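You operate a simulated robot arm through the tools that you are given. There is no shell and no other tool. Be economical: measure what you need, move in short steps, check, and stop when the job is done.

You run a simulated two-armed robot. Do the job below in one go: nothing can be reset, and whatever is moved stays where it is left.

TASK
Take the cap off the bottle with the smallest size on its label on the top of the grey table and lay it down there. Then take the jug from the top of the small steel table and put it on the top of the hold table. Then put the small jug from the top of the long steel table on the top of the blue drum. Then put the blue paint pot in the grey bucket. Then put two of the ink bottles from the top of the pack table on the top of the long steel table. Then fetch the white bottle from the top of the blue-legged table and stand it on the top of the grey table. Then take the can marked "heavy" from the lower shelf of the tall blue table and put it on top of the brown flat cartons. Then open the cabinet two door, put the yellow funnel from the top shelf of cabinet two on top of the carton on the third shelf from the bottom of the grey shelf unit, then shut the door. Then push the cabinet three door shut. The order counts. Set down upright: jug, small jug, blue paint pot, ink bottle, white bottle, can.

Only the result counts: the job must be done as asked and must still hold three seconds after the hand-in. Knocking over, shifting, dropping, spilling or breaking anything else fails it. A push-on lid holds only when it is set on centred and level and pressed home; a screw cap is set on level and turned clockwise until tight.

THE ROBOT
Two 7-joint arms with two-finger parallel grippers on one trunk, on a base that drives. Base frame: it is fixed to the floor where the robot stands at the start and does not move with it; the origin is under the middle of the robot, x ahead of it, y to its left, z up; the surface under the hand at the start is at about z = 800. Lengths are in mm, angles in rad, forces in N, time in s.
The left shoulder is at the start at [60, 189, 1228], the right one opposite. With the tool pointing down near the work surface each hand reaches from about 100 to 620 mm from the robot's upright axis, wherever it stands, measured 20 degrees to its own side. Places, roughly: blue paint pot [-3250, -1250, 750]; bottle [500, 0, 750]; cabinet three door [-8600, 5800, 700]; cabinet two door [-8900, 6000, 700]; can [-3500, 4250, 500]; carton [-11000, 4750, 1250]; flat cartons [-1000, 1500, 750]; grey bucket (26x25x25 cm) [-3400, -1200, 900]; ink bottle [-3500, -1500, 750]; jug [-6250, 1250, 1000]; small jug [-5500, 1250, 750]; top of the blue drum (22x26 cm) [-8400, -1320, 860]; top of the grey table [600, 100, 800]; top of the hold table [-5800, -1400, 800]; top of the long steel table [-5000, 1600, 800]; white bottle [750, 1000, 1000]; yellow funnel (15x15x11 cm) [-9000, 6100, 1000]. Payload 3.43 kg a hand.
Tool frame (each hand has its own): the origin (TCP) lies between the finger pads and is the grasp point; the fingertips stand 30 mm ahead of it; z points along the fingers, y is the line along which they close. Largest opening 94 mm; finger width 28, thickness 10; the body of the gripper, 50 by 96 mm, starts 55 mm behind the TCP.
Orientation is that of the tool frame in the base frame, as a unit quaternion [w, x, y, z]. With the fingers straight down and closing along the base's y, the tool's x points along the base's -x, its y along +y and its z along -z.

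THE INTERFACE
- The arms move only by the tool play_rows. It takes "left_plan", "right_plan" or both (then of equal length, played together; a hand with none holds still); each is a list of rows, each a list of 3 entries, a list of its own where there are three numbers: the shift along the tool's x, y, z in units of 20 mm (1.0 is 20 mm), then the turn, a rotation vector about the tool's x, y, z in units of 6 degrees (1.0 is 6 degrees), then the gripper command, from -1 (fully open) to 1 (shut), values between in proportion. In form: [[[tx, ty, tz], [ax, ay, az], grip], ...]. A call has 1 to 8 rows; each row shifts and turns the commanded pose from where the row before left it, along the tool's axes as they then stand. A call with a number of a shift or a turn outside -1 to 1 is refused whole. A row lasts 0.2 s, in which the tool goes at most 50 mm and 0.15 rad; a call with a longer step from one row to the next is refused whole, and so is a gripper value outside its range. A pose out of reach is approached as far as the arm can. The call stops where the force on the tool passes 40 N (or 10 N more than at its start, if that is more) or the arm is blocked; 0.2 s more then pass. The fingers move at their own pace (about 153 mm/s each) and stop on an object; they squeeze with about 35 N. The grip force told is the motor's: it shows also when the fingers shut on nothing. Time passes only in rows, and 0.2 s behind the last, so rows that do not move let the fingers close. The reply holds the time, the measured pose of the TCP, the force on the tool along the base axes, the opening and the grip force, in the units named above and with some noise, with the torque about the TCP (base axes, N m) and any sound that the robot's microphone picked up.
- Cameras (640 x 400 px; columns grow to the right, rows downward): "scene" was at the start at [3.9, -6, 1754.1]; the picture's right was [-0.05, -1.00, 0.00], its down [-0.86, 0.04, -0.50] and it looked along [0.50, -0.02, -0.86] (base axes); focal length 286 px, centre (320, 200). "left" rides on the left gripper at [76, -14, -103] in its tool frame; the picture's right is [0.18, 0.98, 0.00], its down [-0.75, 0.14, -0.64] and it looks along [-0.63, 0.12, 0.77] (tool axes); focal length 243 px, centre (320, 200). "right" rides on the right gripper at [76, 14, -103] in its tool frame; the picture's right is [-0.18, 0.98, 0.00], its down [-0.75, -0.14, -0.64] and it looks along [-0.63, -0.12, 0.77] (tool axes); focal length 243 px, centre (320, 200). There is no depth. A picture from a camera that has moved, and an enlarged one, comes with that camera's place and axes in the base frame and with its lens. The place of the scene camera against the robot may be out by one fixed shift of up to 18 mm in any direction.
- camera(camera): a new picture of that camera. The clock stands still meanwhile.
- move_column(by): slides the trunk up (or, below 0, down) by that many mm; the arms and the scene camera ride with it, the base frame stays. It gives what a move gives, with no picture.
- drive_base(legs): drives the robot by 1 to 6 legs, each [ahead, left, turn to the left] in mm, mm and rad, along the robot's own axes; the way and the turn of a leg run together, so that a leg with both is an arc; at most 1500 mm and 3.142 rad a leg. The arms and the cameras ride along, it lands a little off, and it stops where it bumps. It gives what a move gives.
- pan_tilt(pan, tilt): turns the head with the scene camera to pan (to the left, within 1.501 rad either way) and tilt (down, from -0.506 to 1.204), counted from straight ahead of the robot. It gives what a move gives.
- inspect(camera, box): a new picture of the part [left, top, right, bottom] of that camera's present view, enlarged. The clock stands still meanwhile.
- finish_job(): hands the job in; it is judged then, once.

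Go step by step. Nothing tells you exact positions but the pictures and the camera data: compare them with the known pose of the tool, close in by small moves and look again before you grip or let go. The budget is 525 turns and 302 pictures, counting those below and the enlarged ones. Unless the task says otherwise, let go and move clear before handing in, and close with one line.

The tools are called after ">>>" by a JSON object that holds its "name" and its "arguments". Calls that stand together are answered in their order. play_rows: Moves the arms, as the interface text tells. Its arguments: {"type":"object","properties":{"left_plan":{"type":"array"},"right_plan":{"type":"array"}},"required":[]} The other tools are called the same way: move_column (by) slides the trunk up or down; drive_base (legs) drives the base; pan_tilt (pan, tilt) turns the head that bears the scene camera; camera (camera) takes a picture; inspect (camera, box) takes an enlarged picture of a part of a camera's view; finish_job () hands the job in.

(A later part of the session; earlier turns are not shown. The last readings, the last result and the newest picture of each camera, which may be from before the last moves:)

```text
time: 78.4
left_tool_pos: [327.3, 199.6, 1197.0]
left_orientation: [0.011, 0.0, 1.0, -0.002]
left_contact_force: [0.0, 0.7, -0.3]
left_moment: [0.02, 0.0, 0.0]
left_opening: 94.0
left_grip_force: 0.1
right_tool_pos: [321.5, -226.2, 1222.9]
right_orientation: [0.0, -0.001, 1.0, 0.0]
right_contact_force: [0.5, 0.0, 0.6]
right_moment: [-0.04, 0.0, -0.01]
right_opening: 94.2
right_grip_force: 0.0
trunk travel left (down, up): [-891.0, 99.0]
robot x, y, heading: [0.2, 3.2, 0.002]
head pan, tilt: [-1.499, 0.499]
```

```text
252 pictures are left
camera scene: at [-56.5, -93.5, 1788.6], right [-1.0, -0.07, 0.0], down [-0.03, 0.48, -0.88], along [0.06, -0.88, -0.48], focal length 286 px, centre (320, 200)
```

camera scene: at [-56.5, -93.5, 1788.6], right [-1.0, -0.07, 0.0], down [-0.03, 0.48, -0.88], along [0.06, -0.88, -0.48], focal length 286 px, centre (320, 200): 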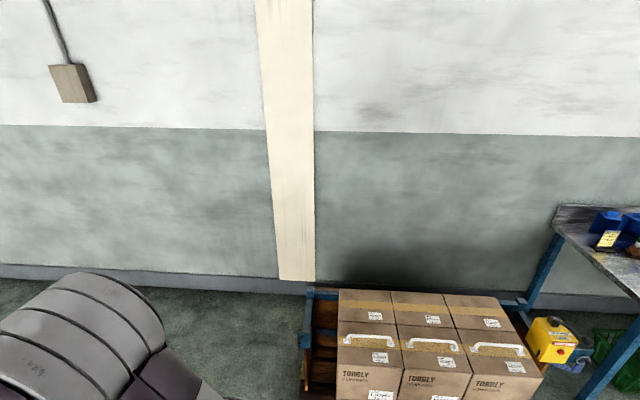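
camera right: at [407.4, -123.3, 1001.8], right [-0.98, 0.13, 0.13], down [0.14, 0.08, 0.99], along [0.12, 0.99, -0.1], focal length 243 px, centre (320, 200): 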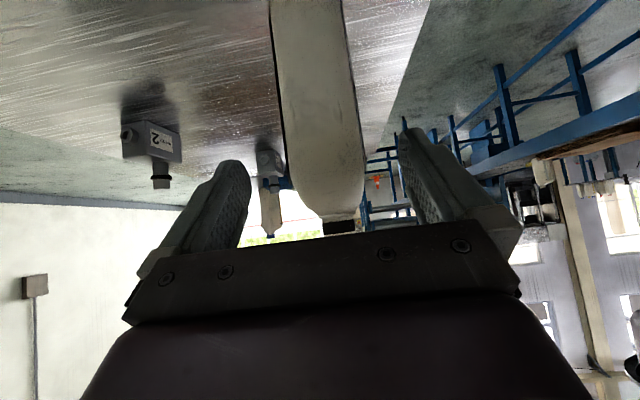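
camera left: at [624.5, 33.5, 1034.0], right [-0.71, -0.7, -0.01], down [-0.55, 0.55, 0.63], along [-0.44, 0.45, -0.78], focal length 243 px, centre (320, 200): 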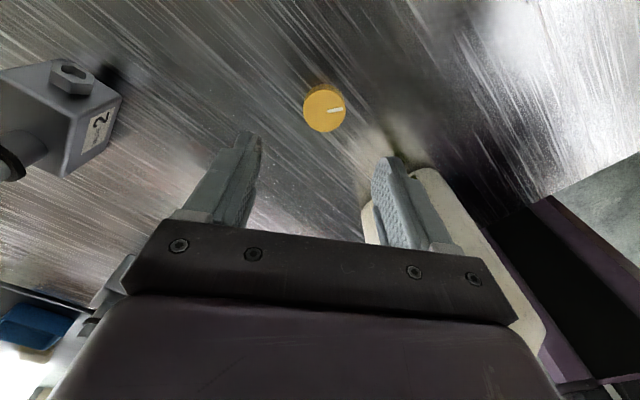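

>>> {"name": "drive_base", "arguments": {"legs": [[-400, 0, 0], [0, 0, 1.57], [0, 0, 1.57]]}}

>>> {"name": "pan_tilt", "arguments": {"pan": 0, "tilt": 0.35}}

>>> {"name": "camera", "arguments": {"camera": "scene"}}

```text
time: 88.5
left_tool_pos: [-717.0, -200.5, 1196.9]
left_orientation: [-0.002, 1.0, 0.002, -0.01]
left_contact_force: [-0.5, 1.0, -0.5]
left_moment: [-0.03, -0.03, 0.0]
left_opening: 94.0
left_grip_force: 0.1
right_tool_pos: [-712.9, 224.6, 1223.5]
right_orientation: [0.0, 1.0, 0.002, 0.0]
right_contact_force: [-0.4, -0.8, -0.1]
right_moment: [0.01, 0.0, -0.02]
right_opening: 93.9
right_grip_force: 0.1
trunk travel left (down, up): [-891.0, 99.0]
robot x, y, heading: [-390.1, -1.0, -3.131]
head pan, tilt: [-1.499, 0.499]
```

```text
time: 90.1
left_tool_pos: [-717.9, -200.5, 1196.2]
left_orientation: [-0.001, 1.0, 0.002, -0.011]
left_contact_force: [0.6, 1.1, 0.4]
left_moment: [-0.01, 0.0, -0.01]
left_opening: 94.1
left_grip_force: 0.1
right_tool_pos: [-712.2, 225.7, 1223.3]
right_orientation: [0.0, 1.0, 0.001, 0.0]
right_contact_force: [-0.5, 0.3, -1.1]
right_moment: [0.0, 0.0, -0.03]
right_opening: 93.9
right_grip_force: 0.1
trunk travel left (down, up): [-891.0, 99.0]
robot x, y, heading: [-391.1, 3.1, -3.14]
head pan, tilt: [0.0, 0.351]
```

```text
251 pictures are left
camera scene: at [-427.1, -2.3, 1802.3], right [0.0, 1.0, 0.0], down [0.34, 0.0, -0.94], along [-0.94, 0.0, -0.34], focal length 286 px, centre (320, 200)
```

scene: 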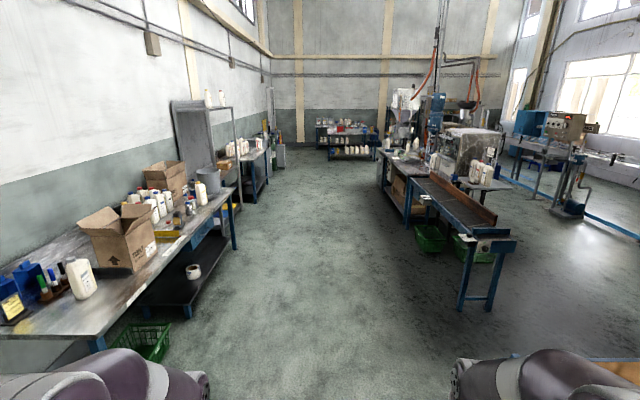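

>>> {"name": "drive_base", "arguments": {"legs": [[1500, 0, 0], [1500, 0, 0], [1000, 0, 0]]}}

>>> {"name": "camera", "arguments": {"camera": "scene"}}

>>> {"name": "pan_tilt", "arguments": {"pan": -0.9, "tilt": 0.4}}

>>> {"name": "camera", "arguments": {"camera": "scene"}}

>>> {"name": "pan_tilt", "arguments": {"pan": 0.9, "tilt": 0.4}}

>>> {"name": "camera", "arguments": {"camera": "scene"}}

```text
time: 109.5
left_tool_pos: [-4753.5, -139.6, 1197.8]
left_orientation: [-0.002, 1.0, -0.015, -0.011]
left_contact_force: [0.4, 0.6, -0.4]
left_moment: [-0.01, 0.0, -0.04]
left_opening: 93.9
left_grip_force: 0.1
right_tool_pos: [-4733.2, 286.5, 1223.4]
right_orientation: [0.0, 1.0, -0.015, 0.0]
right_contact_force: [0.4, -0.2, 0.1]
right_moment: [-0.03, -0.01, -0.01]
right_opening: 94.2
right_grip_force: 0.1
trunk travel left (down, up): [-891.0, 99.0]
robot x, y, heading: [-4418.3, 49.2, 3.115]
head pan, tilt: [0.0, 0.351]
```

```text
250 pictures are left
camera scene: at [-4455.2, 48.7, 1802.3], right [0.03, 1.0, 0.0], down [0.34, -0.01, -0.94], along [-0.94, 0.03, -0.34], focal length 286 px, centre (320, 200)
```

scene: 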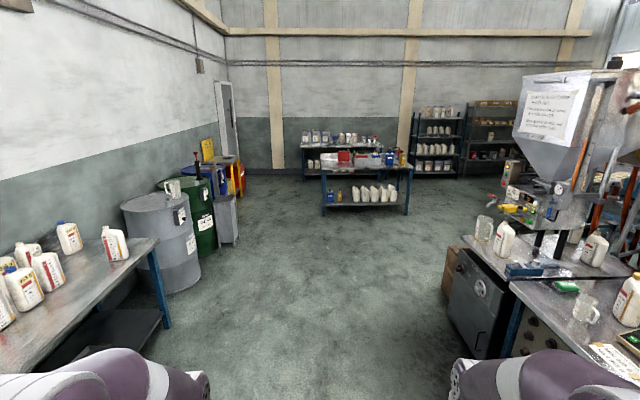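

```text
time: 110.7
left_tool_pos: [-4754.1, -138.7, 1196.8]
left_orientation: [-0.002, 1.0, -0.015, -0.01]
left_contact_force: [0.2, -0.1, -0.2]
left_moment: [0.0, -0.01, 0.02]
left_opening: 93.8
left_grip_force: 0.0
right_tool_pos: [-4732.8, 287.4, 1223.3]
right_orientation: [0.0, 1.0, -0.015, 0.0]
right_contact_force: [1.1, 0.0, 0.1]
right_moment: [0.02, 0.02, 0.0]
right_opening: 93.8
right_grip_force: 0.1
trunk travel left (down, up): [-891.0, 99.0]
robot x, y, heading: [-4419.3, 51.5, 3.11]
head pan, tilt: [-0.901, 0.4]
```

```text
249 pictures are left
camera scene: at [-4418.3, 120.2, 1797.8], right [0.8, 0.6, 0.0], down [0.23, -0.31, -0.92], along [-0.55, 0.74, -0.39], focal length 286 px, centre (320, 200)
```

scene: 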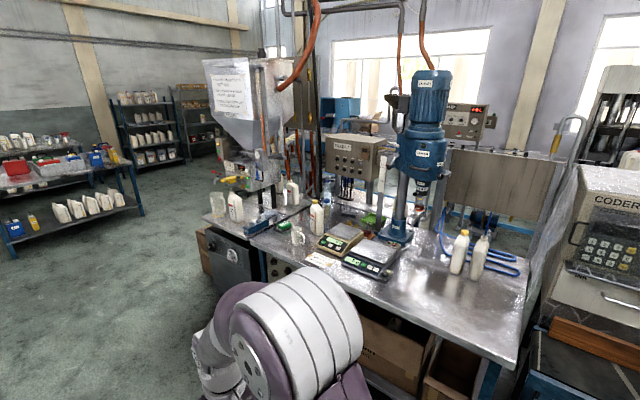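

```text
time: 112.5
left_tool_pos: [-4752.9, -138.3, 1197.3]
left_orientation: [-0.002, 1.0, -0.014, -0.01]
left_contact_force: [-0.3, 0.5, -0.4]
left_moment: [-0.01, -0.02, 0.04]
left_opening: 94.0
left_grip_force: 0.0
right_tool_pos: [-4733.1, 286.5, 1224.4]
right_orientation: [0.0, 1.0, -0.015, 0.0]
right_contact_force: [0.3, -0.7, 0.5]
right_moment: [-0.04, -0.03, 0.01]
right_opening: 93.8
right_grip_force: 0.1
trunk travel left (down, up): [-891.0, 99.0]
robot x, y, heading: [-4422.0, 52.4, 3.115]
head pan, tilt: [0.901, 0.4]
```

```text
248 pictures are left
camera scene: at [-4422.6, -24.8, 1797.8], right [-0.76, 0.64, 0.0], down [0.25, 0.3, -0.92], along [-0.59, -0.7, -0.39], focal length 286 px, centre (320, 200)
```

scene: 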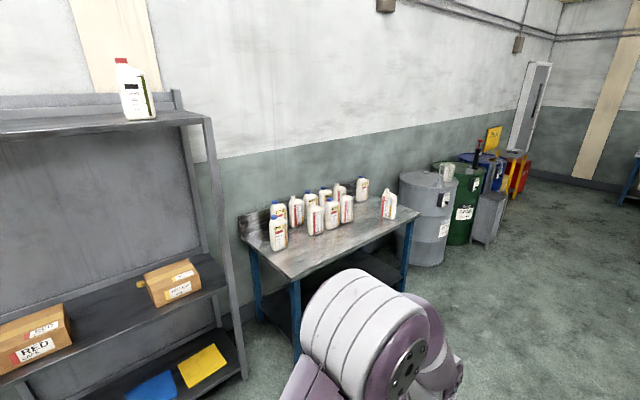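

>>> {"name": "drive_base", "arguments": {"legs": [[1500, 0, 0], [250, 0, 0], [0, 0, -1.545], [350, 0, 0]]}}

>>> {"name": "pan_tilt", "arguments": {"pan": 0, "tilt": 0.7}}

>>> {"name": "camera", "arguments": {"camera": "scene"}}

```text
time: 126.9
left_tool_pos: [-6343.7, 797.4, 1197.1]
left_orientation: [0.009, -0.705, 0.71, 0.007]
left_contact_force: [1.2, 0.6, 0.2]
left_moment: [0.01, 0.03, 0.01]
left_opening: 94.0
left_grip_force: 0.1
right_tool_pos: [-5917.2, 786.6, 1223.0]
right_orientation: [0.001, -0.704, 0.71, 0.001]
right_contact_force: [-0.6, 0.4, -0.7]
right_moment: [0.03, -0.02, 0.01]
right_opening: 94.1
right_grip_force: 0.1
trunk travel left (down, up): [-891.0, 99.0]
robot x, y, heading: [-6144.6, 470.2, 1.56]
head pan, tilt: [0.901, 0.4]
```

```text
time: 128.1
left_tool_pos: [-6343.1, 798.1, 1197.6]
left_orientation: [0.008, -0.704, 0.71, 0.006]
left_contact_force: [-0.1, 0.0, -0.3]
left_moment: [0.0, 0.02, -0.01]
left_opening: 93.9
left_grip_force: 0.2
right_tool_pos: [-5917.8, 787.0, 1222.4]
right_orientation: [-0.001, -0.704, 0.71, 0.0]
right_contact_force: [-0.6, 0.3, 0.3]
right_moment: [-0.02, 0.0, 0.0]
right_opening: 94.0
right_grip_force: 0.1
trunk travel left (down, up): [-891.0, 99.0]
robot x, y, heading: [-6148.3, 466.5, 1.562]
head pan, tilt: [0.0, 0.7]
```

```text
247 pictures are left
camera scene: at [-6149.6, 491.1, 1770.9], right [1.0, -0.01, 0.0], down [0.0, -0.64, -0.77], along [0.01, 0.77, -0.64], focal length 286 px, centre (320, 200)
```

scene: 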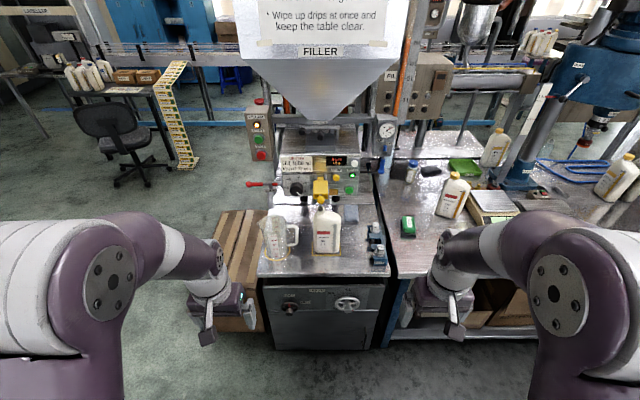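

>>> {"name": "inspect", "arguments": {"camera": "scene", "box": [230, 170, 420, 290]}}

```text
3.33 times, centred on (325, 230) of scene
camera zoom: at [-6149.6, 491.1, 1770.9], right [1.0, -0.01, 0.0], down [0.0, -0.64, -0.77], along [0.01, 0.77, -0.64], focal length 953 px, centre (303, 100)
```

zoom: 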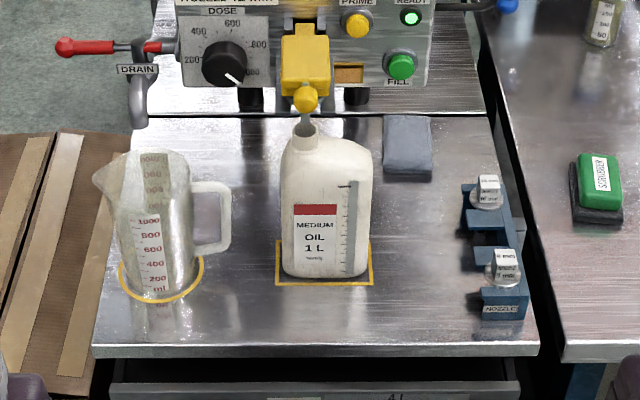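

The measuring jug stands at about [-6315, 1270], handle to +x. I move closer and look again to fix height.

>>> {"name": "drive_base", "arguments": {"legs": [[280, 0, 0]]}}

>>> {"name": "camera", "arguments": {"camera": "left"}}

>>> {"name": "camera", "arguments": {"camera": "scene"}}

```text
time: 130.0
left_tool_pos: [-6341.5, 1076.5, 1198.4]
left_orientation: [0.009, -0.704, 0.71, 0.007]
left_contact_force: [0.5, 0.6, 0.8]
left_moment: [0.01, 0.01, -0.02]
left_opening: 94.0
left_grip_force: 0.0
right_tool_pos: [-5915.6, 1066.4, 1223.5]
right_orientation: [0.001, -0.705, 0.709, 0.001]
right_contact_force: [0.2, -0.1, 0.1]
right_moment: [0.02, -0.02, 0.0]
right_opening: 93.9
right_grip_force: 0.1
trunk travel left (down, up): [-891.0, 99.0]
robot x, y, heading: [-6142.9, 746.2, 1.56]
head pan, tilt: [0.0, 0.7]
```

```text
245 pictures are left
camera left: at [-6328.5, 996.7, 1297.2], right [-0.98, -0.18, -0.01], down [-0.14, 0.74, 0.66], along [-0.11, 0.65, -0.75], focal length 243 px, centre (320, 200)
```

left: 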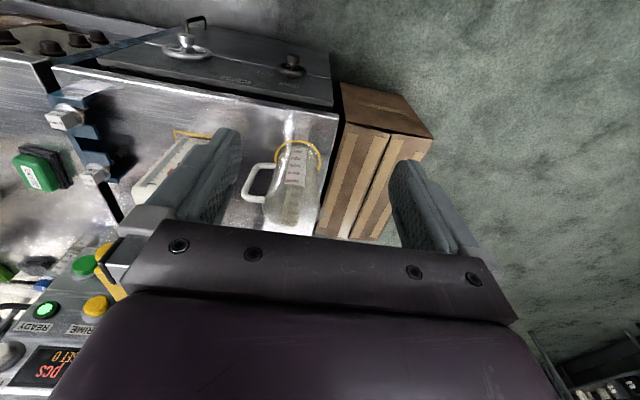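

```text
244 pictures are left
camera scene: at [-6147.5, 768.1, 1770.9], right [1.0, -0.01, 0.0], down [0.0, -0.64, -0.77], along [0.01, 0.77, -0.64], focal length 286 px, centre (320, 200)
```

scene: 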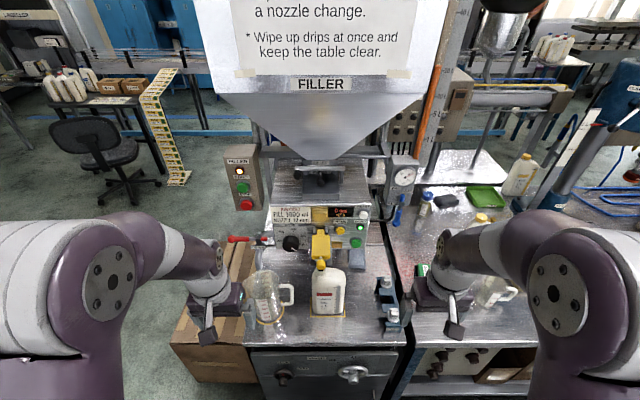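

>>> {"name": "play_rows", "arguments": {"left_plan": [[[0, 0, 0], [0, 0, 1], -1], [[0, 0, 0], [0, 0, 1], -1], [[0, 0, 0], [0, 0, 1], -1], [[0, 0, 0], [0, 0, 1], -1], [[0, 0, 0], [0, 0, 1], -1], [[0, 0, 0], [0, 0, 1], -1], [[0, 0, 0], [0, 0, 1], -1], [[0, 0, 0], [0, 0, 1], -1]]}}

>>> {"name": "play_rows", "arguments": {"left_plan": [[[0, 0, 0], [0, 0, 1], -1], [[0, 0, 0], [0, 0, 1], -1], [[0, 0, 0], [0, 0, 1], -1], [[0, 0, 0], [0, 0, 1], -1], [[0, 0, 0], [0, 0, 1], -1], [[0, 0, 0], [0, 0, 1], -1], [[0, 0, 0], [0, 0, 1], -1]]}}

>>> {"name": "camera", "arguments": {"camera": "left"}}

```text
time: 131.8
left_tool_pos: [-6341.9, 1077.2, 1198.2]
left_orientation: [0.006, -0.354, 0.935, 0.01]
left_contact_force: [-0.1, -0.7, 0.5]
left_moment: [-0.01, 0.0, -0.01]
left_opening: 93.8
left_grip_force: 0.1
right_tool_pos: [-5916.1, 1067.0, 1222.5]
right_orientation: [0.0, -0.704, 0.71, 0.0]
right_contact_force: [0.1, -0.3, -0.2]
right_moment: [-0.01, -0.01, 0.03]
right_opening: 93.9
right_grip_force: 0.0
trunk travel left (down, up): [-891.0, 99.0]
robot x, y, heading: [-6144.5, 745.6, 1.568]
head pan, tilt: [0.0, 0.7]
```

```text
time: 133.4
left_tool_pos: [-6342.0, 1077.8, 1198.1]
left_orientation: [0.002, 0.004, 1.0, 0.01]
left_contact_force: [0.2, 1.3, 0.4]
left_moment: [0.0, 0.0, -0.01]
left_opening: 93.9
left_grip_force: 0.0
right_tool_pos: [-5915.3, 1067.8, 1223.8]
right_orientation: [-0.001, -0.705, 0.709, 0.0]
right_contact_force: [0.2, 0.1, -0.3]
right_moment: [-0.02, -0.01, -0.03]
right_opening: 94.0
right_grip_force: 0.1
trunk travel left (down, up): [-891.0, 99.0]
robot x, y, heading: [-6142.9, 745.7, 1.562]
head pan, tilt: [0.0, 0.7]
```

```text
243 pictures are left
camera left: at [-6418.5, 1061.0, 1298.5], right [-0.18, 0.98, 0.02], down [0.75, 0.12, 0.65], along [0.63, 0.13, -0.76], focal length 243 px, centre (320, 200)
```

left: 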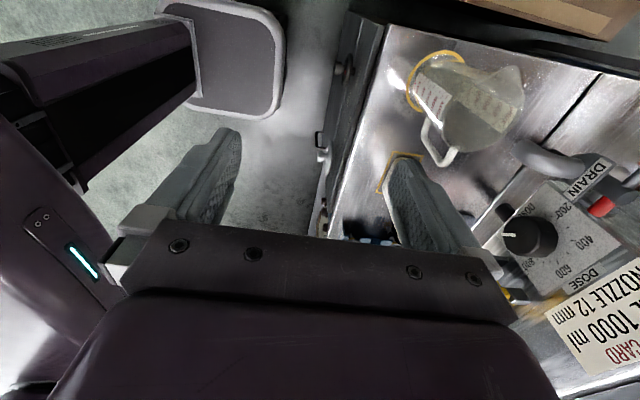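

>>> {"name": "play_rows", "arguments": {"left_plan": [[[-0.12, 1, 0], [0, 0, 0], -1], [[-0.12, 1, 0], [0, 0, 0], -1], [[-0.12, 1, 0.3], [0, 0, 0], -1], [[-0.12, 1, 0.3], [0, 0, 0], -1], [[-0.12, 1, 0.3], [0, 0, 0], -1], [[-0.12, 1, 0.3], [0, 0, 0], -1], [[-0.12, 1, 0.3], [0, 0, 0], -1], [[-0.12, 1, 0.3], [0, 0, 0], -1]]}}

>>> {"name": "camera", "arguments": {"camera": "left"}}

>>> {"name": "camera", "arguments": {"camera": "scene"}}

```text
time: 135.2
left_tool_pos: [-6321.0, 1238.6, 1164.8]
left_orientation: [0.002, 0.002, 1.0, 0.011]
left_contact_force: [-0.3, 0.0, -0.3]
left_moment: [-0.05, 0.01, 0.01]
left_opening: 94.1
left_grip_force: 0.1
right_tool_pos: [-5916.2, 1068.8, 1221.8]
right_orientation: [0.0, -0.705, 0.709, -0.001]
right_contact_force: [-1.0, -0.5, 1.2]
right_moment: [0.0, 0.0, -0.01]
right_opening: 94.1
right_grip_force: 0.1
trunk travel left (down, up): [-891.0, 99.0]
robot x, y, heading: [-6143.6, 749.2, 1.563]
head pan, tilt: [0.0, 0.7]
```

```text
242 pictures are left
camera left: at [-6397.6, 1222.9, 1264.9], right [-0.18, 0.98, 0.02], down [0.75, 0.12, 0.65], along [0.63, 0.13, -0.76], focal length 243 px, centre (320, 200)
```

left: 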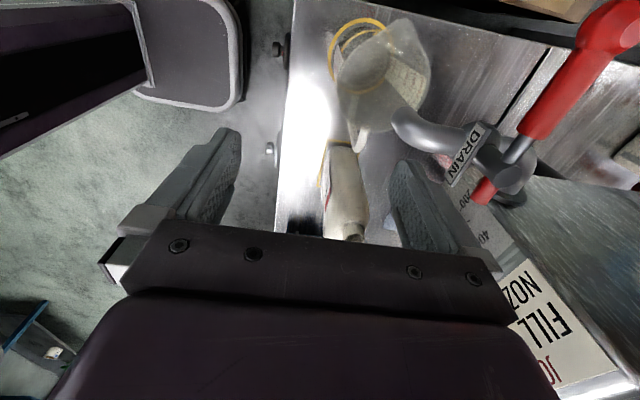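

```text
241 pictures are left
camera scene: at [-6147.5, 771.7, 1770.9], right [1.0, -0.01, 0.0], down [0.0, -0.64, -0.76], along [0.01, 0.76, -0.64], focal length 286 px, centre (320, 200)
```

scene: 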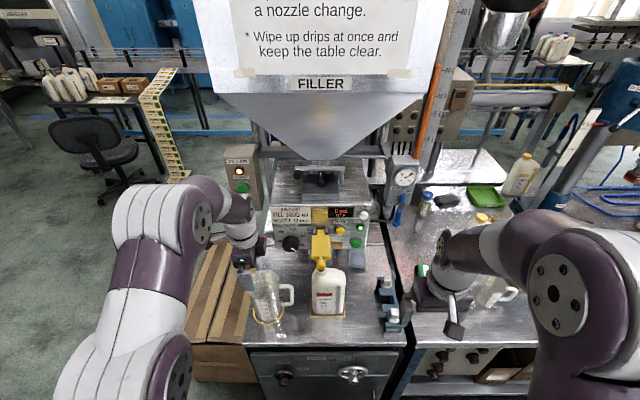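

>>> {"name": "inspect", "arguments": {"camera": "left", "box": [310, 0, 470, 170]}}

```text
2.35 times, centred on (390, 85) of left
camera zoom: at [-6397.6, 1222.9, 1264.9], right [-0.18, 0.98, 0.02], down [0.75, 0.12, 0.65], along [0.63, 0.13, -0.76], focal length 571 px, centre (155, 471)
```

zoom: 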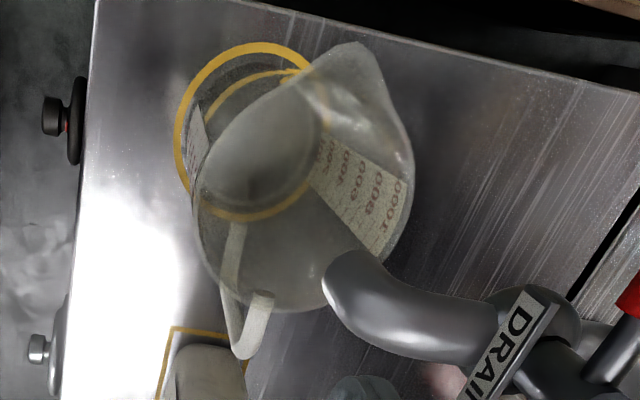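

The drain pipe end hangs right above the jug, so I'll take the jug by its handle with a tilted hand from the front. First back off and reorient the left hand.

>>> {"name": "play_rows", "arguments": {"left_plan": [[[0, -1, 0], [0, 0, 0], -1], [[0, -1, 0], [0, 0, 0], -1], [[0, -1, 0], [0, 0, 0], -1], [[0, -1, 0], [0, 0, 0], -1], [[0, -1, 0], [0, 0, 0], -1], [[0, -1, 0], [0, 0, 0], -1], [[0, 0, 0], [0, 0, -1], -1], [[0, 0, 0], [0, 0, -1], -1]]}}

>>> {"name": "play_rows", "arguments": {"left_plan": [[[0, 0, 0], [0, 0, -1], -1], [[0, 0, 0], [0, 0, -1], -1], [[0, 0, 0], [0, 0, -1], -1], [[0, 0, 0], [0, 0, -1], -1], [[0, 0, 0], [0, 0, -1], -1], [[0, 0, 0], [0, 0, -1], -1], [[0, 0, 0], [0, 0, -1], -1], [[0, 0, 0], [0, 0, -1], -1]]}}

>>> {"name": "play_rows", "arguments": {"left_plan": [[[0, 0, 0], [0, 0, -1], -1], [[0, 0, 0], [0, 0, -1], -1], [[0, 0, 0], [0, 0, -1], -1], [[0, 0, 0], [0, 0, -1], -1], [[0, 0, 0], [0, 0, -1], -1], [[0, 0, 0], [0, -1, 0], -1], [[0, 0, 0], [0, -1, 0], -1], [[0, 0, 0], [0, -1, 0], -1]]}}

>>> {"name": "play_rows", "arguments": {"left_plan": [[[0, 0, 0], [0, -1, 0], -1], [[0, 0, 0], [0, -1, 0], -1], [[0, 0, 0], [0, -1, 0], -1], [[0, 0, 0], [0, -1, 0], -1], [[0, 0, 0], [0, -1, 0], -1], [[0, 0, 0], [0, -1, 0], -1], [[0, 0, 0], [0, -1, 0], -1]]}}

>>> {"name": "camera", "arguments": {"camera": "left"}}

```text
time: 137.0
left_tool_pos: [-6323.2, 1117.2, 1161.5]
left_orientation: [0.002, -0.101, 0.995, 0.011]
left_contact_force: [-0.9, 0.3, 0.1]
left_moment: [-0.01, -0.02, 0.0]
left_opening: 93.8
left_grip_force: 0.1
right_tool_pos: [-5915.8, 1068.2, 1222.8]
right_orientation: [-0.001, -0.705, 0.709, -0.001]
right_contact_force: [0.1, 0.5, 0.4]
right_moment: [0.02, 0.0, 0.01]
right_opening: 94.0
right_grip_force: 0.2
trunk travel left (down, up): [-891.0, 99.0]
robot x, y, heading: [-6145.0, 747.5, 1.56]
head pan, tilt: [0.0, 0.7]
```

```text
time: 138.8
left_tool_pos: [-6322.0, 1117.9, 1163.3]
left_orientation: [0.007, -0.498, 0.867, 0.008]
left_contact_force: [0.5, 0.5, -0.3]
left_moment: [0.01, 0.02, -0.01]
left_opening: 93.9
left_grip_force: 0.1
right_tool_pos: [-5914.8, 1067.4, 1223.5]
right_orientation: [0.0, -0.705, 0.709, 0.0]
right_contact_force: [0.4, -0.2, 0.3]
right_moment: [-0.01, 0.02, -0.01]
right_opening: 94.0
right_grip_force: 0.1
trunk travel left (down, up): [-891.0, 99.0]
robot x, y, heading: [-6143.5, 750.2, 1.558]
head pan, tilt: [0.0, 0.7]
```

```text
time: 140.6
left_tool_pos: [-6321.9, 1117.6, 1162.5]
left_orientation: [0.119, -0.695, 0.7, 0.117]
left_contact_force: [0.8, 0.0, 0.1]
left_moment: [0.01, 0.01, -0.01]
left_opening: 94.0
left_grip_force: 0.0
right_tool_pos: [-5916.4, 1067.0, 1223.1]
right_orientation: [0.001, -0.704, 0.71, 0.0]
right_contact_force: [-0.5, -0.1, 0.3]
right_moment: [0.03, -0.04, -0.01]
right_opening: 94.0
right_grip_force: 0.0
trunk travel left (down, up): [-891.0, 99.0]
robot x, y, heading: [-6141.5, 746.8, 1.564]
head pan, tilt: [0.0, 0.7]
```

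```text
time: 142.2
left_tool_pos: [-6320.8, 1118.7, 1161.0]
left_orientation: [0.362, -0.607, 0.61, 0.358]
left_contact_force: [-0.1, 0.1, -0.5]
left_moment: [0.01, 0.03, 0.02]
left_opening: 94.2
left_grip_force: 0.0
right_tool_pos: [-5915.3, 1067.3, 1223.4]
right_orientation: [0.0, -0.705, 0.709, 0.0]
right_contact_force: [0.9, 0.5, -0.3]
right_moment: [-0.01, 0.0, -0.03]
right_opening: 93.9
right_grip_force: 0.0
trunk travel left (down, up): [-891.0, 99.0]
robot x, y, heading: [-6141.0, 749.3, 1.565]
head pan, tilt: [0.0, 0.7]
```

```text
239 pictures are left
camera left: at [-6308.8, 990.4, 1143.3], right [-0.98, -0.08, -0.17], down [-0.15, -0.2, 0.97], along [-0.11, 0.98, 0.18], focal length 243 px, centre (320, 200)
```

left: 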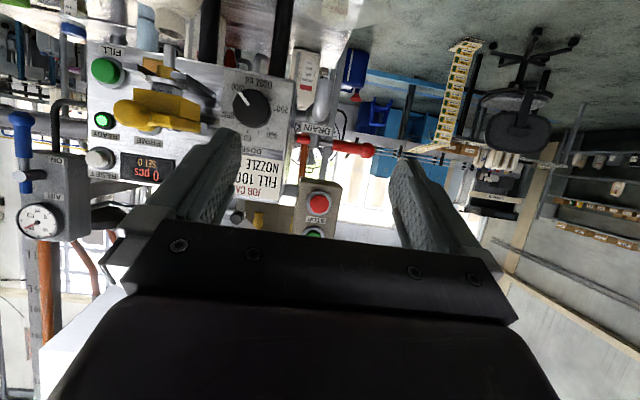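

>>> {"name": "move_column", "arguments": {"by": -220}}

>>> {"name": "camera", "arguments": {"camera": "left"}}

>>> {"name": "camera", "arguments": {"camera": "scene"}}

```text
time: 144.6
left_tool_pos: [-6322.3, 1117.7, 942.0]
left_orientation: [0.362, -0.607, 0.61, 0.358]
left_contact_force: [1.4, -0.2, 0.3]
left_moment: [-0.01, -0.01, 0.03]
left_opening: 94.0
left_grip_force: 0.0
right_tool_pos: [-5915.3, 1068.4, 1003.2]
right_orientation: [0.0, -0.704, 0.71, 0.0]
right_contact_force: [0.1, -0.4, 0.4]
right_moment: [-0.02, -0.04, 0.0]
right_opening: 94.2
right_grip_force: 0.0
trunk travel left (down, up): [-671.0, 319.0]
robot x, y, heading: [-6144.8, 748.1, 1.561]
head pan, tilt: [0.0, 0.7]
```

```text
238 pictures are left
camera left: at [-6308.8, 990.4, 923.5], right [-0.98, -0.08, -0.16], down [-0.15, -0.2, 0.97], along [-0.11, 0.98, 0.18], focal length 243 px, centre (320, 200)
```

left: 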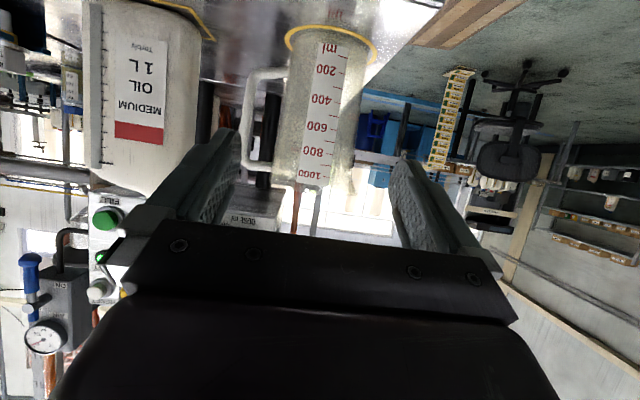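

```text
237 pictures are left
camera scene: at [-6147.5, 770.2, 1550.9], right [1.0, -0.01, 0.0], down [0.0, -0.64, -0.76], along [0.01, 0.76, -0.64], focal length 286 px, centre (320, 200)
```

scene: 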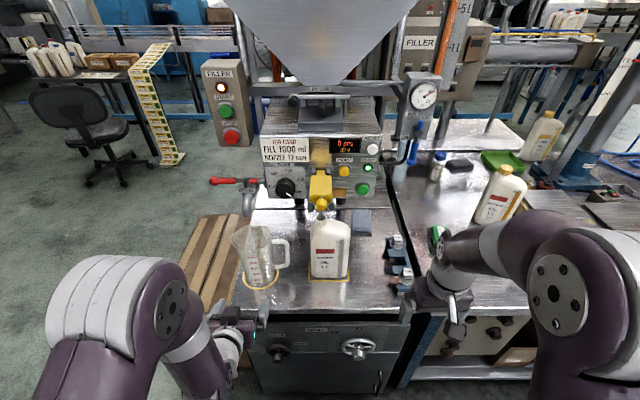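

Clear view: handle bar at about [-6242, 1305, 895]. Shift sideways and part-way in with a narrower opening.

>>> {"name": "play_rows", "arguments": {"left_plan": [[[-0.4, -1, 0.5], [0, 0, 0], 0.2], [[-0.4, -1, 0.5], [0, 0, 0], 0.2], [[-0.4, -1, 0.5], [0, 0, 0], 0.2], [[-0.4, -1, 0.5], [0, 0, 0], 0.2], [[-0.4, 0, 1], [0, 0, 0], 0.2], [[-0.4, 0, 1], [0, 0, 0], 0.2]]}}

>>> {"name": "camera", "arguments": {"camera": "left"}}

```text
time: 146.0
left_tool_pos: [-6240.3, 1208.7, 945.7]
left_orientation: [0.363, -0.606, 0.611, 0.357]
left_contact_force: [0.1, 0.3, -1.1]
left_moment: [0.05, -0.03, 0.0]
left_opening: 37.8
left_grip_force: 0.1
right_tool_pos: [-5916.2, 1067.7, 1003.4]
right_orientation: [0.0, -0.705, 0.709, -0.001]
right_contact_force: [0.5, -0.4, -0.5]
right_moment: [0.0, 0.03, -0.02]
right_opening: 94.4
right_grip_force: 0.1
trunk travel left (down, up): [-671.0, 319.0]
robot x, y, heading: [-6146.0, 749.5, 1.568]
head pan, tilt: [0.0, 0.7]
```

```text
236 pictures are left
camera left: at [-6227.0, 1082.2, 927.7], right [-0.98, -0.08, -0.16], down [-0.15, -0.2, 0.97], along [-0.11, 0.98, 0.18], focal length 243 px, centre (320, 200)
```

left: 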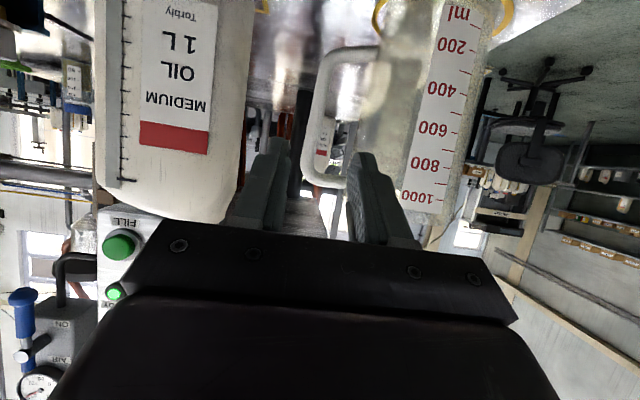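

>>> {"name": "play_rows", "arguments": {"left_plan": [[[0, 0, 1], [0, 0, 0], 0.2], [[0, 0, 1], [0, 0, 0], 0.2], [[0, 0, 1], [0, 0, 0], 0.2]]}}

>>> {"name": "camera", "arguments": {"camera": "left"}}

```text
time: 146.8
left_tool_pos: [-6240.2, 1263.4, 916.1]
left_orientation: [0.362, -0.607, 0.61, 0.358]
left_contact_force: [-1.0, -0.4, -0.8]
left_moment: [0.03, 0.01, -0.02]
left_opening: 37.6
left_grip_force: 0.1
right_tool_pos: [-5916.2, 1068.5, 1002.4]
right_orientation: [-0.001, -0.705, 0.709, 0.0]
right_contact_force: [-0.7, -0.1, 0.3]
right_moment: [-0.01, -0.02, -0.01]
right_opening: 94.0
right_grip_force: 0.0
trunk travel left (down, up): [-671.0, 319.0]
robot x, y, heading: [-6143.9, 745.6, 1.564]
head pan, tilt: [0.0, 0.7]
```

```text
235 pictures are left
camera left: at [-6228.2, 1136.5, 898.5], right [-0.98, -0.08, -0.16], down [-0.15, -0.2, 0.97], along [-0.11, 0.98, 0.18], focal length 243 px, centre (320, 200)
```

left: 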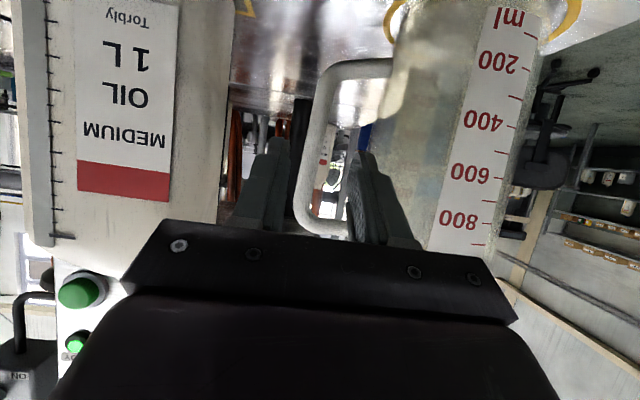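

>>> {"name": "play_rows", "arguments": {"left_plan": [[[0, 0, 1], [0, 0, 0], 0.2], [[0, 0, 1], [0, 0, 0], 0.2]]}}

>>> {"name": "camera", "arguments": {"camera": "left"}}

```text
time: 147.4
left_tool_pos: [-6240.5, 1297.9, 897.9]
left_orientation: [0.363, -0.607, 0.61, 0.358]
left_contact_force: [-0.4, 0.8, -0.7]
left_moment: [0.04, 0.01, -0.03]
left_opening: 37.6
left_grip_force: 0.1
right_tool_pos: [-5915.6, 1068.3, 1002.7]
right_orientation: [0.0, -0.705, 0.71, 0.001]
right_contact_force: [0.6, 0.1, 0.3]
right_moment: [-0.01, 0.01, -0.03]
right_opening: 94.2
right_grip_force: 0.1
trunk travel left (down, up): [-671.0, 319.0]
robot x, y, heading: [-6150.7, 750.2, 1.567]
head pan, tilt: [0.0, 0.7]
```

```text
234 pictures are left
camera left: at [-6227.3, 1171.6, 878.7], right [-0.98, -0.08, -0.16], down [-0.15, -0.2, 0.97], along [-0.11, 0.98, 0.18], focal length 243 px, centre (320, 200)
```

left: 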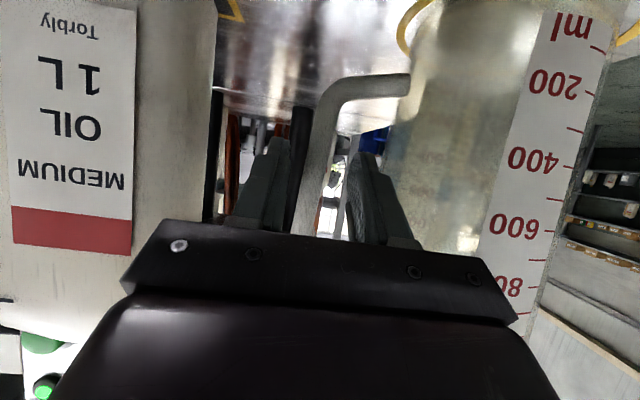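

>>> {"name": "play_rows", "arguments": {"left_plan": [[[0, 0, 0.2], [0, 0, 0], 0.2], [[0, 0, 0], [0, 0, 0], 1], [[0, 0, 0], [0, 0, 0], 1], [[0, 0, 0], [0, 0, 0], 1]]}}

>>> {"name": "camera", "arguments": {"camera": "left"}}

```text
time: 148.4
left_tool_pos: [-6240.8, 1301.8, 897.2]
left_orientation: [0.363, -0.606, 0.61, 0.359]
left_contact_force: [-2.7, 1.0, 8.0]
left_moment: [0.18, 1.33, 0.01]
left_opening: 13.8
left_grip_force: 35.2
right_tool_pos: [-5916.2, 1067.4, 1004.0]
right_orientation: [0.0, -0.705, 0.709, 0.0]
right_contact_force: [0.1, -0.1, 0.4]
right_moment: [-0.03, -0.01, 0.01]
right_opening: 94.1
right_grip_force: 0.1
trunk travel left (down, up): [-671.0, 319.0]
robot x, y, heading: [-6144.5, 747.1, 1.567]
head pan, tilt: [0.0, 0.7]
```

```text
233 pictures are left
camera left: at [-6227.2, 1174.6, 878.4], right [-0.98, -0.08, -0.16], down [-0.15, -0.2, 0.97], along [-0.11, 0.98, 0.19], focal length 243 px, centre (320, 200)
```

left: 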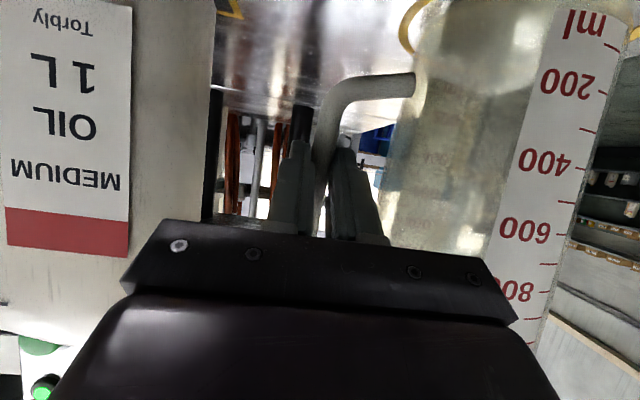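

Gripped the handle. Lift slightly.

>>> {"name": "move_column", "arguments": {"by": 15}}

>>> {"name": "camera", "arguments": {"camera": "left"}}

>>> {"name": "inspect", "arguments": {"camera": "scene", "box": [200, 180, 380, 330]}}

```text
time: 149.0
left_tool_pos: [-6239.9, 1302.3, 909.5]
left_orientation: [0.362, -0.607, 0.61, 0.358]
left_contact_force: [0.1, -0.6, -2.1]
left_moment: [-0.03, -0.09, -0.01]
left_opening: 11.8
left_grip_force: 34.9
right_tool_pos: [-5915.8, 1067.3, 1018.8]
right_orientation: [0.0, -0.705, 0.709, 0.0]
right_contact_force: [0.1, -0.3, 0.0]
right_moment: [0.02, 0.01, -0.02]
right_opening: 94.1
right_grip_force: 0.1
trunk travel left (down, up): [-686.0, 304.0]
robot x, y, heading: [-6143.9, 746.6, 1.564]
head pan, tilt: [0.0, 0.7]
```

```text
232 pictures are left
camera left: at [-6227.2, 1174.3, 892.2], right [-0.98, -0.08, -0.16], down [-0.15, -0.2, 0.97], along [-0.11, 0.98, 0.18], focal length 243 px, centre (320, 200)
```

left: 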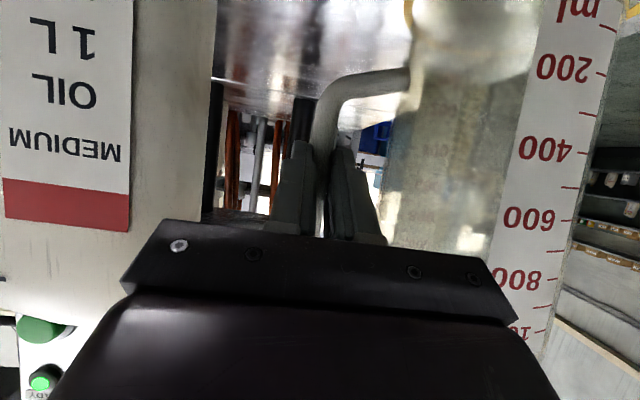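

```text
2.67 times, centred on (290, 255) of scene
camera zoom: at [-6147.4, 770.5, 1565.8], right [1.0, -0.01, 0.0], down [0.0, -0.64, -0.76], along [0.01, 0.76, -0.64], focal length 763 px, centre (400, 53)
```

zoom: 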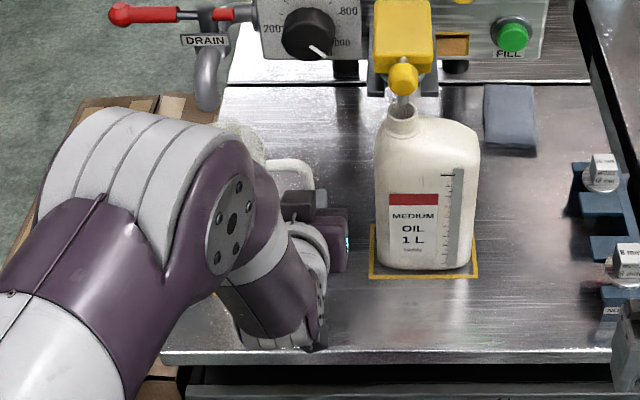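

>>> {"name": "play_rows", "arguments": {"left_plan": [[[0, 0.5, 0], [0, 0, 0], 1], [[-0.25, 0, -0.9], [0, 0, 0], 1], [[-0.25, 0, -0.9], [0, 0, 0], 1], [[-0.25, 0, -0.9], [0, 0, 0], 1], [[-0.25, 0, -0.9], [0, 0, 0], 1]]}}

>>> {"name": "drive_base", "arguments": {"legs": [[-450, 0, 0]]}}

>>> {"name": "camera", "arguments": {"camera": "scene"}}

>>> {"name": "camera", "arguments": {"camera": "left"}}

```text
time: 150.2
left_tool_pos: [-6250.6, 1246.6, 963.9]
left_orientation: [0.362, -0.607, 0.611, 0.357]
left_contact_force: [0.7, 0.4, -0.4]
left_moment: [-0.03, -0.11, -0.02]
left_opening: 11.9
left_grip_force: 35.1
right_tool_pos: [-5916.4, 1067.4, 1018.0]
right_orientation: [0.0, -0.705, 0.71, 0.0]
right_contact_force: [-0.4, -0.6, 0.0]
right_moment: [0.03, 0.0, 0.03]
right_opening: 93.7
right_grip_force: 0.0
trunk travel left (down, up): [-686.0, 304.0]
robot x, y, heading: [-6146.3, 745.9, 1.559]
head pan, tilt: [0.0, 0.7]
```

```text
time: 152.9
left_tool_pos: [-6254.3, 801.5, 963.6]
left_orientation: [0.363, -0.607, 0.61, 0.358]
left_contact_force: [0.6, -0.1, -0.5]
left_moment: [-0.03, -0.1, -0.01]
left_opening: 11.8
left_grip_force: 35.2
right_tool_pos: [-5919.7, 623.0, 1017.7]
right_orientation: [0.0, -0.706, 0.708, 0.001]
right_contact_force: [0.2, -0.1, -0.3]
right_moment: [0.04, 0.0, -0.04]
right_opening: 93.9
right_grip_force: 0.0
trunk travel left (down, up): [-686.0, 304.0]
robot x, y, heading: [-6145.7, 302.2, 1.569]
head pan, tilt: [0.0, 0.7]
```

```text
230 pictures are left
camera scene: at [-6149.8, 324.8, 1565.9], right [1.0, 0.0, 0.0], down [0.0, -0.64, -0.77], along [0.0, 0.77, -0.64], focal length 286 px, centre (320, 200)
```

scene: 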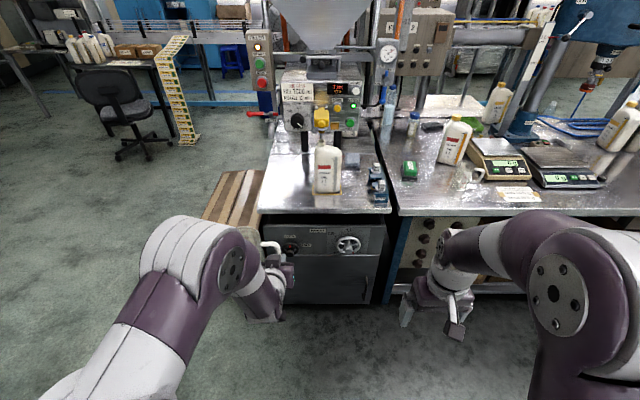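

```text
229 pictures are left
camera left: at [-6241.0, 674.5, 944.9], right [-0.98, -0.08, -0.16], down [-0.15, -0.2, 0.97], along [-0.12, 0.98, 0.18], focal length 243 px, centre (320, 200)
```

left: 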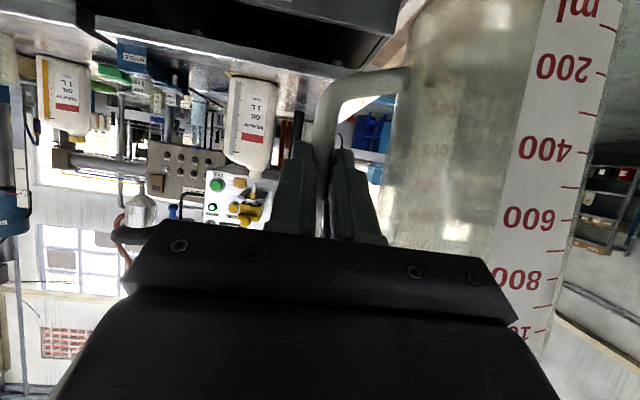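

>>> {"name": "drive_base", "arguments": {"legs": [[-150, 0, 0], [0, 0, -3.14], [300, 300, 0]]}}

>>> {"name": "pan_tilt", "arguments": {"pan": 0.1, "tilt": 0.6}}

>>> {"name": "camera", "arguments": {"camera": "scene"}}

```text
time: 164.0
left_tool_pos: [-5803.3, -676.4, 962.9]
left_orientation: [0.344, 0.631, 0.585, -0.375]
left_contact_force: [0.1, 0.1, -1.3]
left_moment: [0.05, 0.05, -0.04]
left_opening: 11.8
left_grip_force: 34.7
right_tool_pos: [-6122.3, -472.3, 1018.8]
right_orientation: [0.0, 0.734, 0.679, 0.001]
right_contact_force: [0.2, 0.8, 0.6]
right_moment: [0.01, -0.02, 0.02]
right_opening: 93.9
right_grip_force: 0.0
trunk travel left (down, up): [-686.0, 304.0]
robot x, y, heading: [-5872.5, -171.3, -1.65]
head pan, tilt: [0.0, 0.7]
```

```text
time: 164.7
left_tool_pos: [-5801.8, -674.7, 962.9]
left_orientation: [0.344, 0.632, 0.585, -0.375]
left_contact_force: [-0.5, 1.0, -1.5]
left_moment: [0.04, 0.09, 0.02]
left_opening: 11.5
left_grip_force: 35.2
right_tool_pos: [-6121.2, -472.9, 1018.2]
right_orientation: [0.0, 0.733, 0.68, 0.0]
right_contact_force: [0.7, -0.5, 0.7]
right_moment: [-0.05, 0.0, -0.03]
right_opening: 94.0
right_grip_force: 0.2
trunk travel left (down, up): [-686.0, 304.0]
robot x, y, heading: [-5875.7, -167.7, -1.649]
head pan, tilt: [0.099, 0.6]
```

```text
228 pictures are left
camera scene: at [-5869.1, -201.7, 1574.5], right [-1.0, -0.02, 0.0], down [-0.01, 0.57, -0.82], along [0.02, -0.82, -0.57], focal length 286 px, centre (320, 200)
```

scene: 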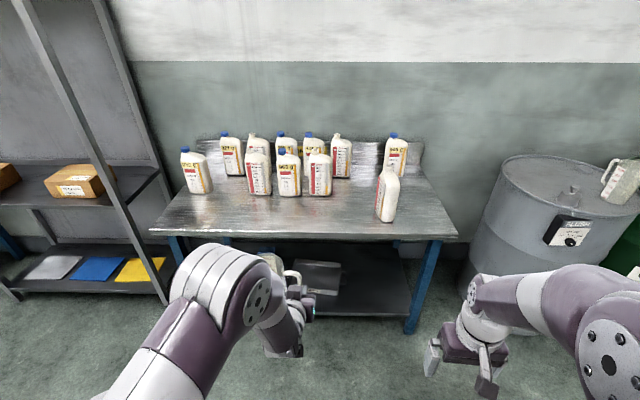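

>>> {"name": "drive_base", "arguments": {"legs": [[0, 0, 0.079], [270, 195, 0]]}}

>>> {"name": "camera", "arguments": {"camera": "scene"}}

```text
time: 167.3
left_tool_pos: [-5564.5, -942.0, 963.5]
left_orientation: [0.36, 0.607, 0.61, -0.36]
left_contact_force: [0.1, 0.2, -1.5]
left_moment: [0.03, 0.09, 0.03]
left_opening: 12.0
left_grip_force: 35.1
right_tool_pos: [-5900.5, -766.2, 1017.7]
right_orientation: [0.0, 0.707, 0.708, 0.0]
right_contact_force: [0.2, 0.0, 0.1]
right_moment: [0.02, -0.01, 0.02]
right_opening: 94.2
right_grip_force: 0.1
trunk travel left (down, up): [-686.0, 304.0]
robot x, y, heading: [-5680.2, -444.0, -1.566]
head pan, tilt: [0.099, 0.6]
```

```text
227 pictures are left
camera scene: at [-5669.3, -475.9, 1574.5], right [-0.99, -0.1, 0.0], down [-0.06, 0.56, -0.82], along [0.08, -0.82, -0.57], focal length 286 px, centre (320, 200)
```

scene: 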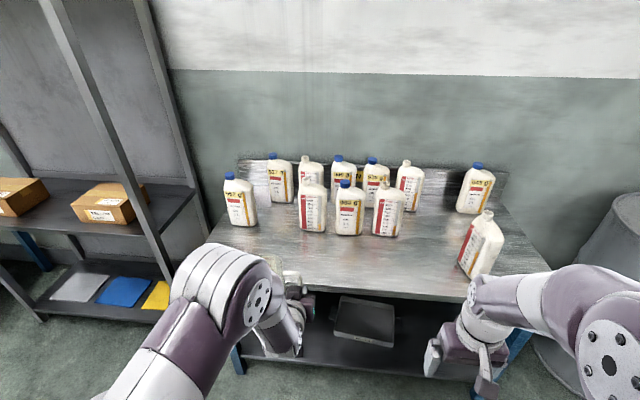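

>>> {"name": "drive_base", "arguments": {"legs": [[235, 0, 0]]}}

>>> {"name": "camera", "arguments": {"camera": "scene"}}

>>> {"name": "camera", "arguments": {"camera": "left"}}

```text
time: 169.1
left_tool_pos: [-5564.1, -1182.8, 963.5]
left_orientation: [0.359, 0.608, 0.61, -0.361]
left_contact_force: [-0.4, -0.4, -1.6]
left_moment: [0.02, 0.11, 0.0]
left_opening: 11.8
left_grip_force: 35.4
right_tool_pos: [-5899.4, -1006.9, 1018.3]
right_orientation: [0.0, 0.706, 0.708, 0.0]
right_contact_force: [0.1, -0.4, -0.7]
right_moment: [0.01, -0.01, 0.01]
right_opening: 93.9
right_grip_force: 0.1
trunk travel left (down, up): [-686.0, 304.0]
robot x, y, heading: [-5670.9, -683.0, -1.57]
head pan, tilt: [0.099, 0.6]
```

```text
226 pictures are left
camera scene: at [-5668.8, -715.6, 1574.5], right [-0.99, -0.1, 0.0], down [-0.06, 0.56, -0.82], along [0.09, -0.82, -0.57], focal length 286 px, centre (320, 200)
```

scene: 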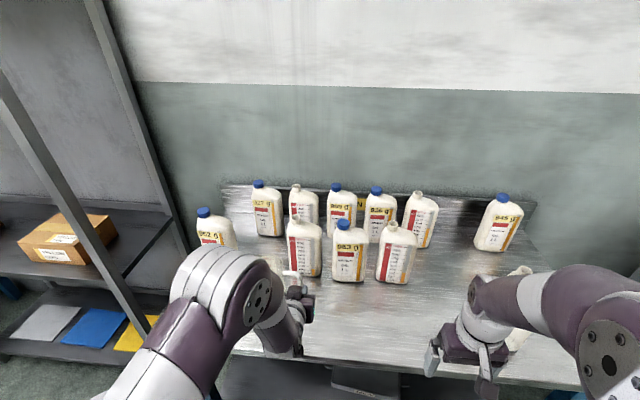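

```text
225 pictures are left
camera left: at [-5577.9, -1056.5, 944.7], right [0.98, 0.09, -0.16], down [0.14, 0.2, 0.97], along [0.12, -0.98, 0.18], focal length 243 px, centre (320, 200)
```

left: 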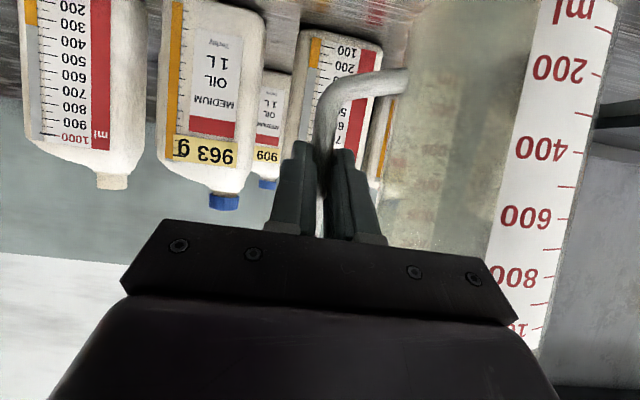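

>>> {"name": "move_column", "arguments": {"by": -45}}

>>> {"name": "camera", "arguments": {"camera": "left"}}

```text
time: 170.0
left_tool_pos: [-5562.9, -1182.5, 918.9]
left_orientation: [0.359, 0.608, 0.61, -0.361]
left_contact_force: [0.2, -0.6, -0.7]
left_moment: [-0.02, 0.11, 0.02]
left_opening: 11.9
left_grip_force: 34.9
right_tool_pos: [-5898.9, -1005.0, 973.7]
right_orientation: [0.001, 0.706, 0.708, 0.0]
right_contact_force: [-0.2, -0.6, 0.6]
right_moment: [0.01, -0.01, -0.01]
right_opening: 94.0
right_grip_force: 0.1
trunk travel left (down, up): [-641.0, 349.0]
robot x, y, heading: [-5677.2, -683.3, -1.566]
head pan, tilt: [0.099, 0.6]
```

```text
224 pictures are left
camera left: at [-5577.9, -1056.0, 899.9], right [0.98, 0.09, -0.16], down [0.14, 0.2, 0.97], along [0.12, -0.98, 0.18], focal length 243 px, centre (320, 200)
```

left: 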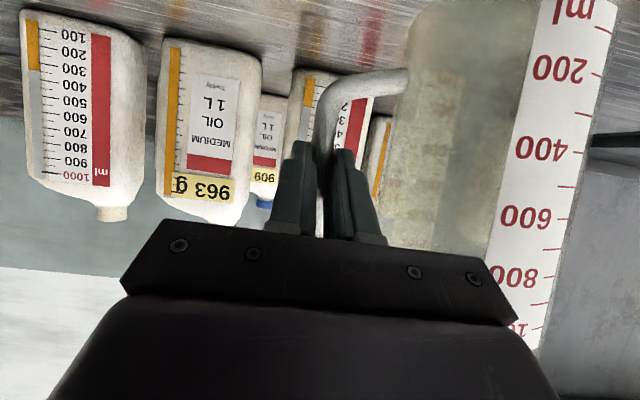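

Continue down in small steps until contact.

>>> {"name": "move_column", "arguments": {"by": -10}}

>>> {"name": "move_column", "arguments": {"by": -5}}

>>> {"name": "move_column", "arguments": {"by": -4}}

```text
time: 170.6
left_tool_pos: [-5563.0, -1183.1, 909.0]
left_orientation: [0.359, 0.607, 0.61, -0.36]
left_contact_force: [0.2, 0.6, -1.7]
left_moment: [-0.02, 0.08, 0.01]
left_opening: 11.8
left_grip_force: 34.8
right_tool_pos: [-5899.7, -1007.2, 963.4]
right_orientation: [0.0, 0.706, 0.708, 0.0]
right_contact_force: [0.4, -0.3, 0.2]
right_moment: [-0.02, -0.04, 0.03]
right_opening: 94.0
right_grip_force: 0.0
trunk travel left (down, up): [-631.0, 359.0]
robot x, y, heading: [-5674.3, -685.6, -1.564]
head pan, tilt: [0.099, 0.6]
```

```text
time: 171.1
left_tool_pos: [-5563.3, -1182.9, 903.6]
left_orientation: [0.361, 0.606, 0.609, -0.362]
left_contact_force: [-2.1, -0.6, 5.9]
left_moment: [-0.12, -0.65, -0.11]
left_opening: 12.2
left_grip_force: 34.6
right_tool_pos: [-5900.1, -1005.8, 957.2]
right_orientation: [0.0, 0.706, 0.708, -0.001]
right_contact_force: [0.1, 0.2, -0.3]
right_moment: [-0.02, 0.02, 0.0]
right_opening: 93.8
right_grip_force: 0.1
trunk travel left (down, up): [-626.0, 364.0]
robot x, y, heading: [-5677.5, -686.1, -1.571]
head pan, tilt: [0.099, 0.6]
```

```text
time: 171.7
left_tool_pos: [-5563.8, -1182.0, 900.0]
left_orientation: [0.361, 0.607, 0.609, -0.361]
left_contact_force: [-4.5, -0.2, 12.1]
left_moment: [-0.19, -1.18, -0.09]
left_opening: 12.8
left_grip_force: 34.6
right_tool_pos: [-5901.0, -1003.2, 953.9]
right_orientation: [0.0, 0.706, 0.708, 0.0]
right_contact_force: [0.6, -0.6, 0.0]
right_moment: [0.0, -0.02, 0.02]
right_opening: 94.0
right_grip_force: 0.1
trunk travel left (down, up): [-622.0, 368.0]
robot x, y, heading: [-5676.3, -684.7, -1.568]
head pan, tilt: [0.099, 0.6]
```

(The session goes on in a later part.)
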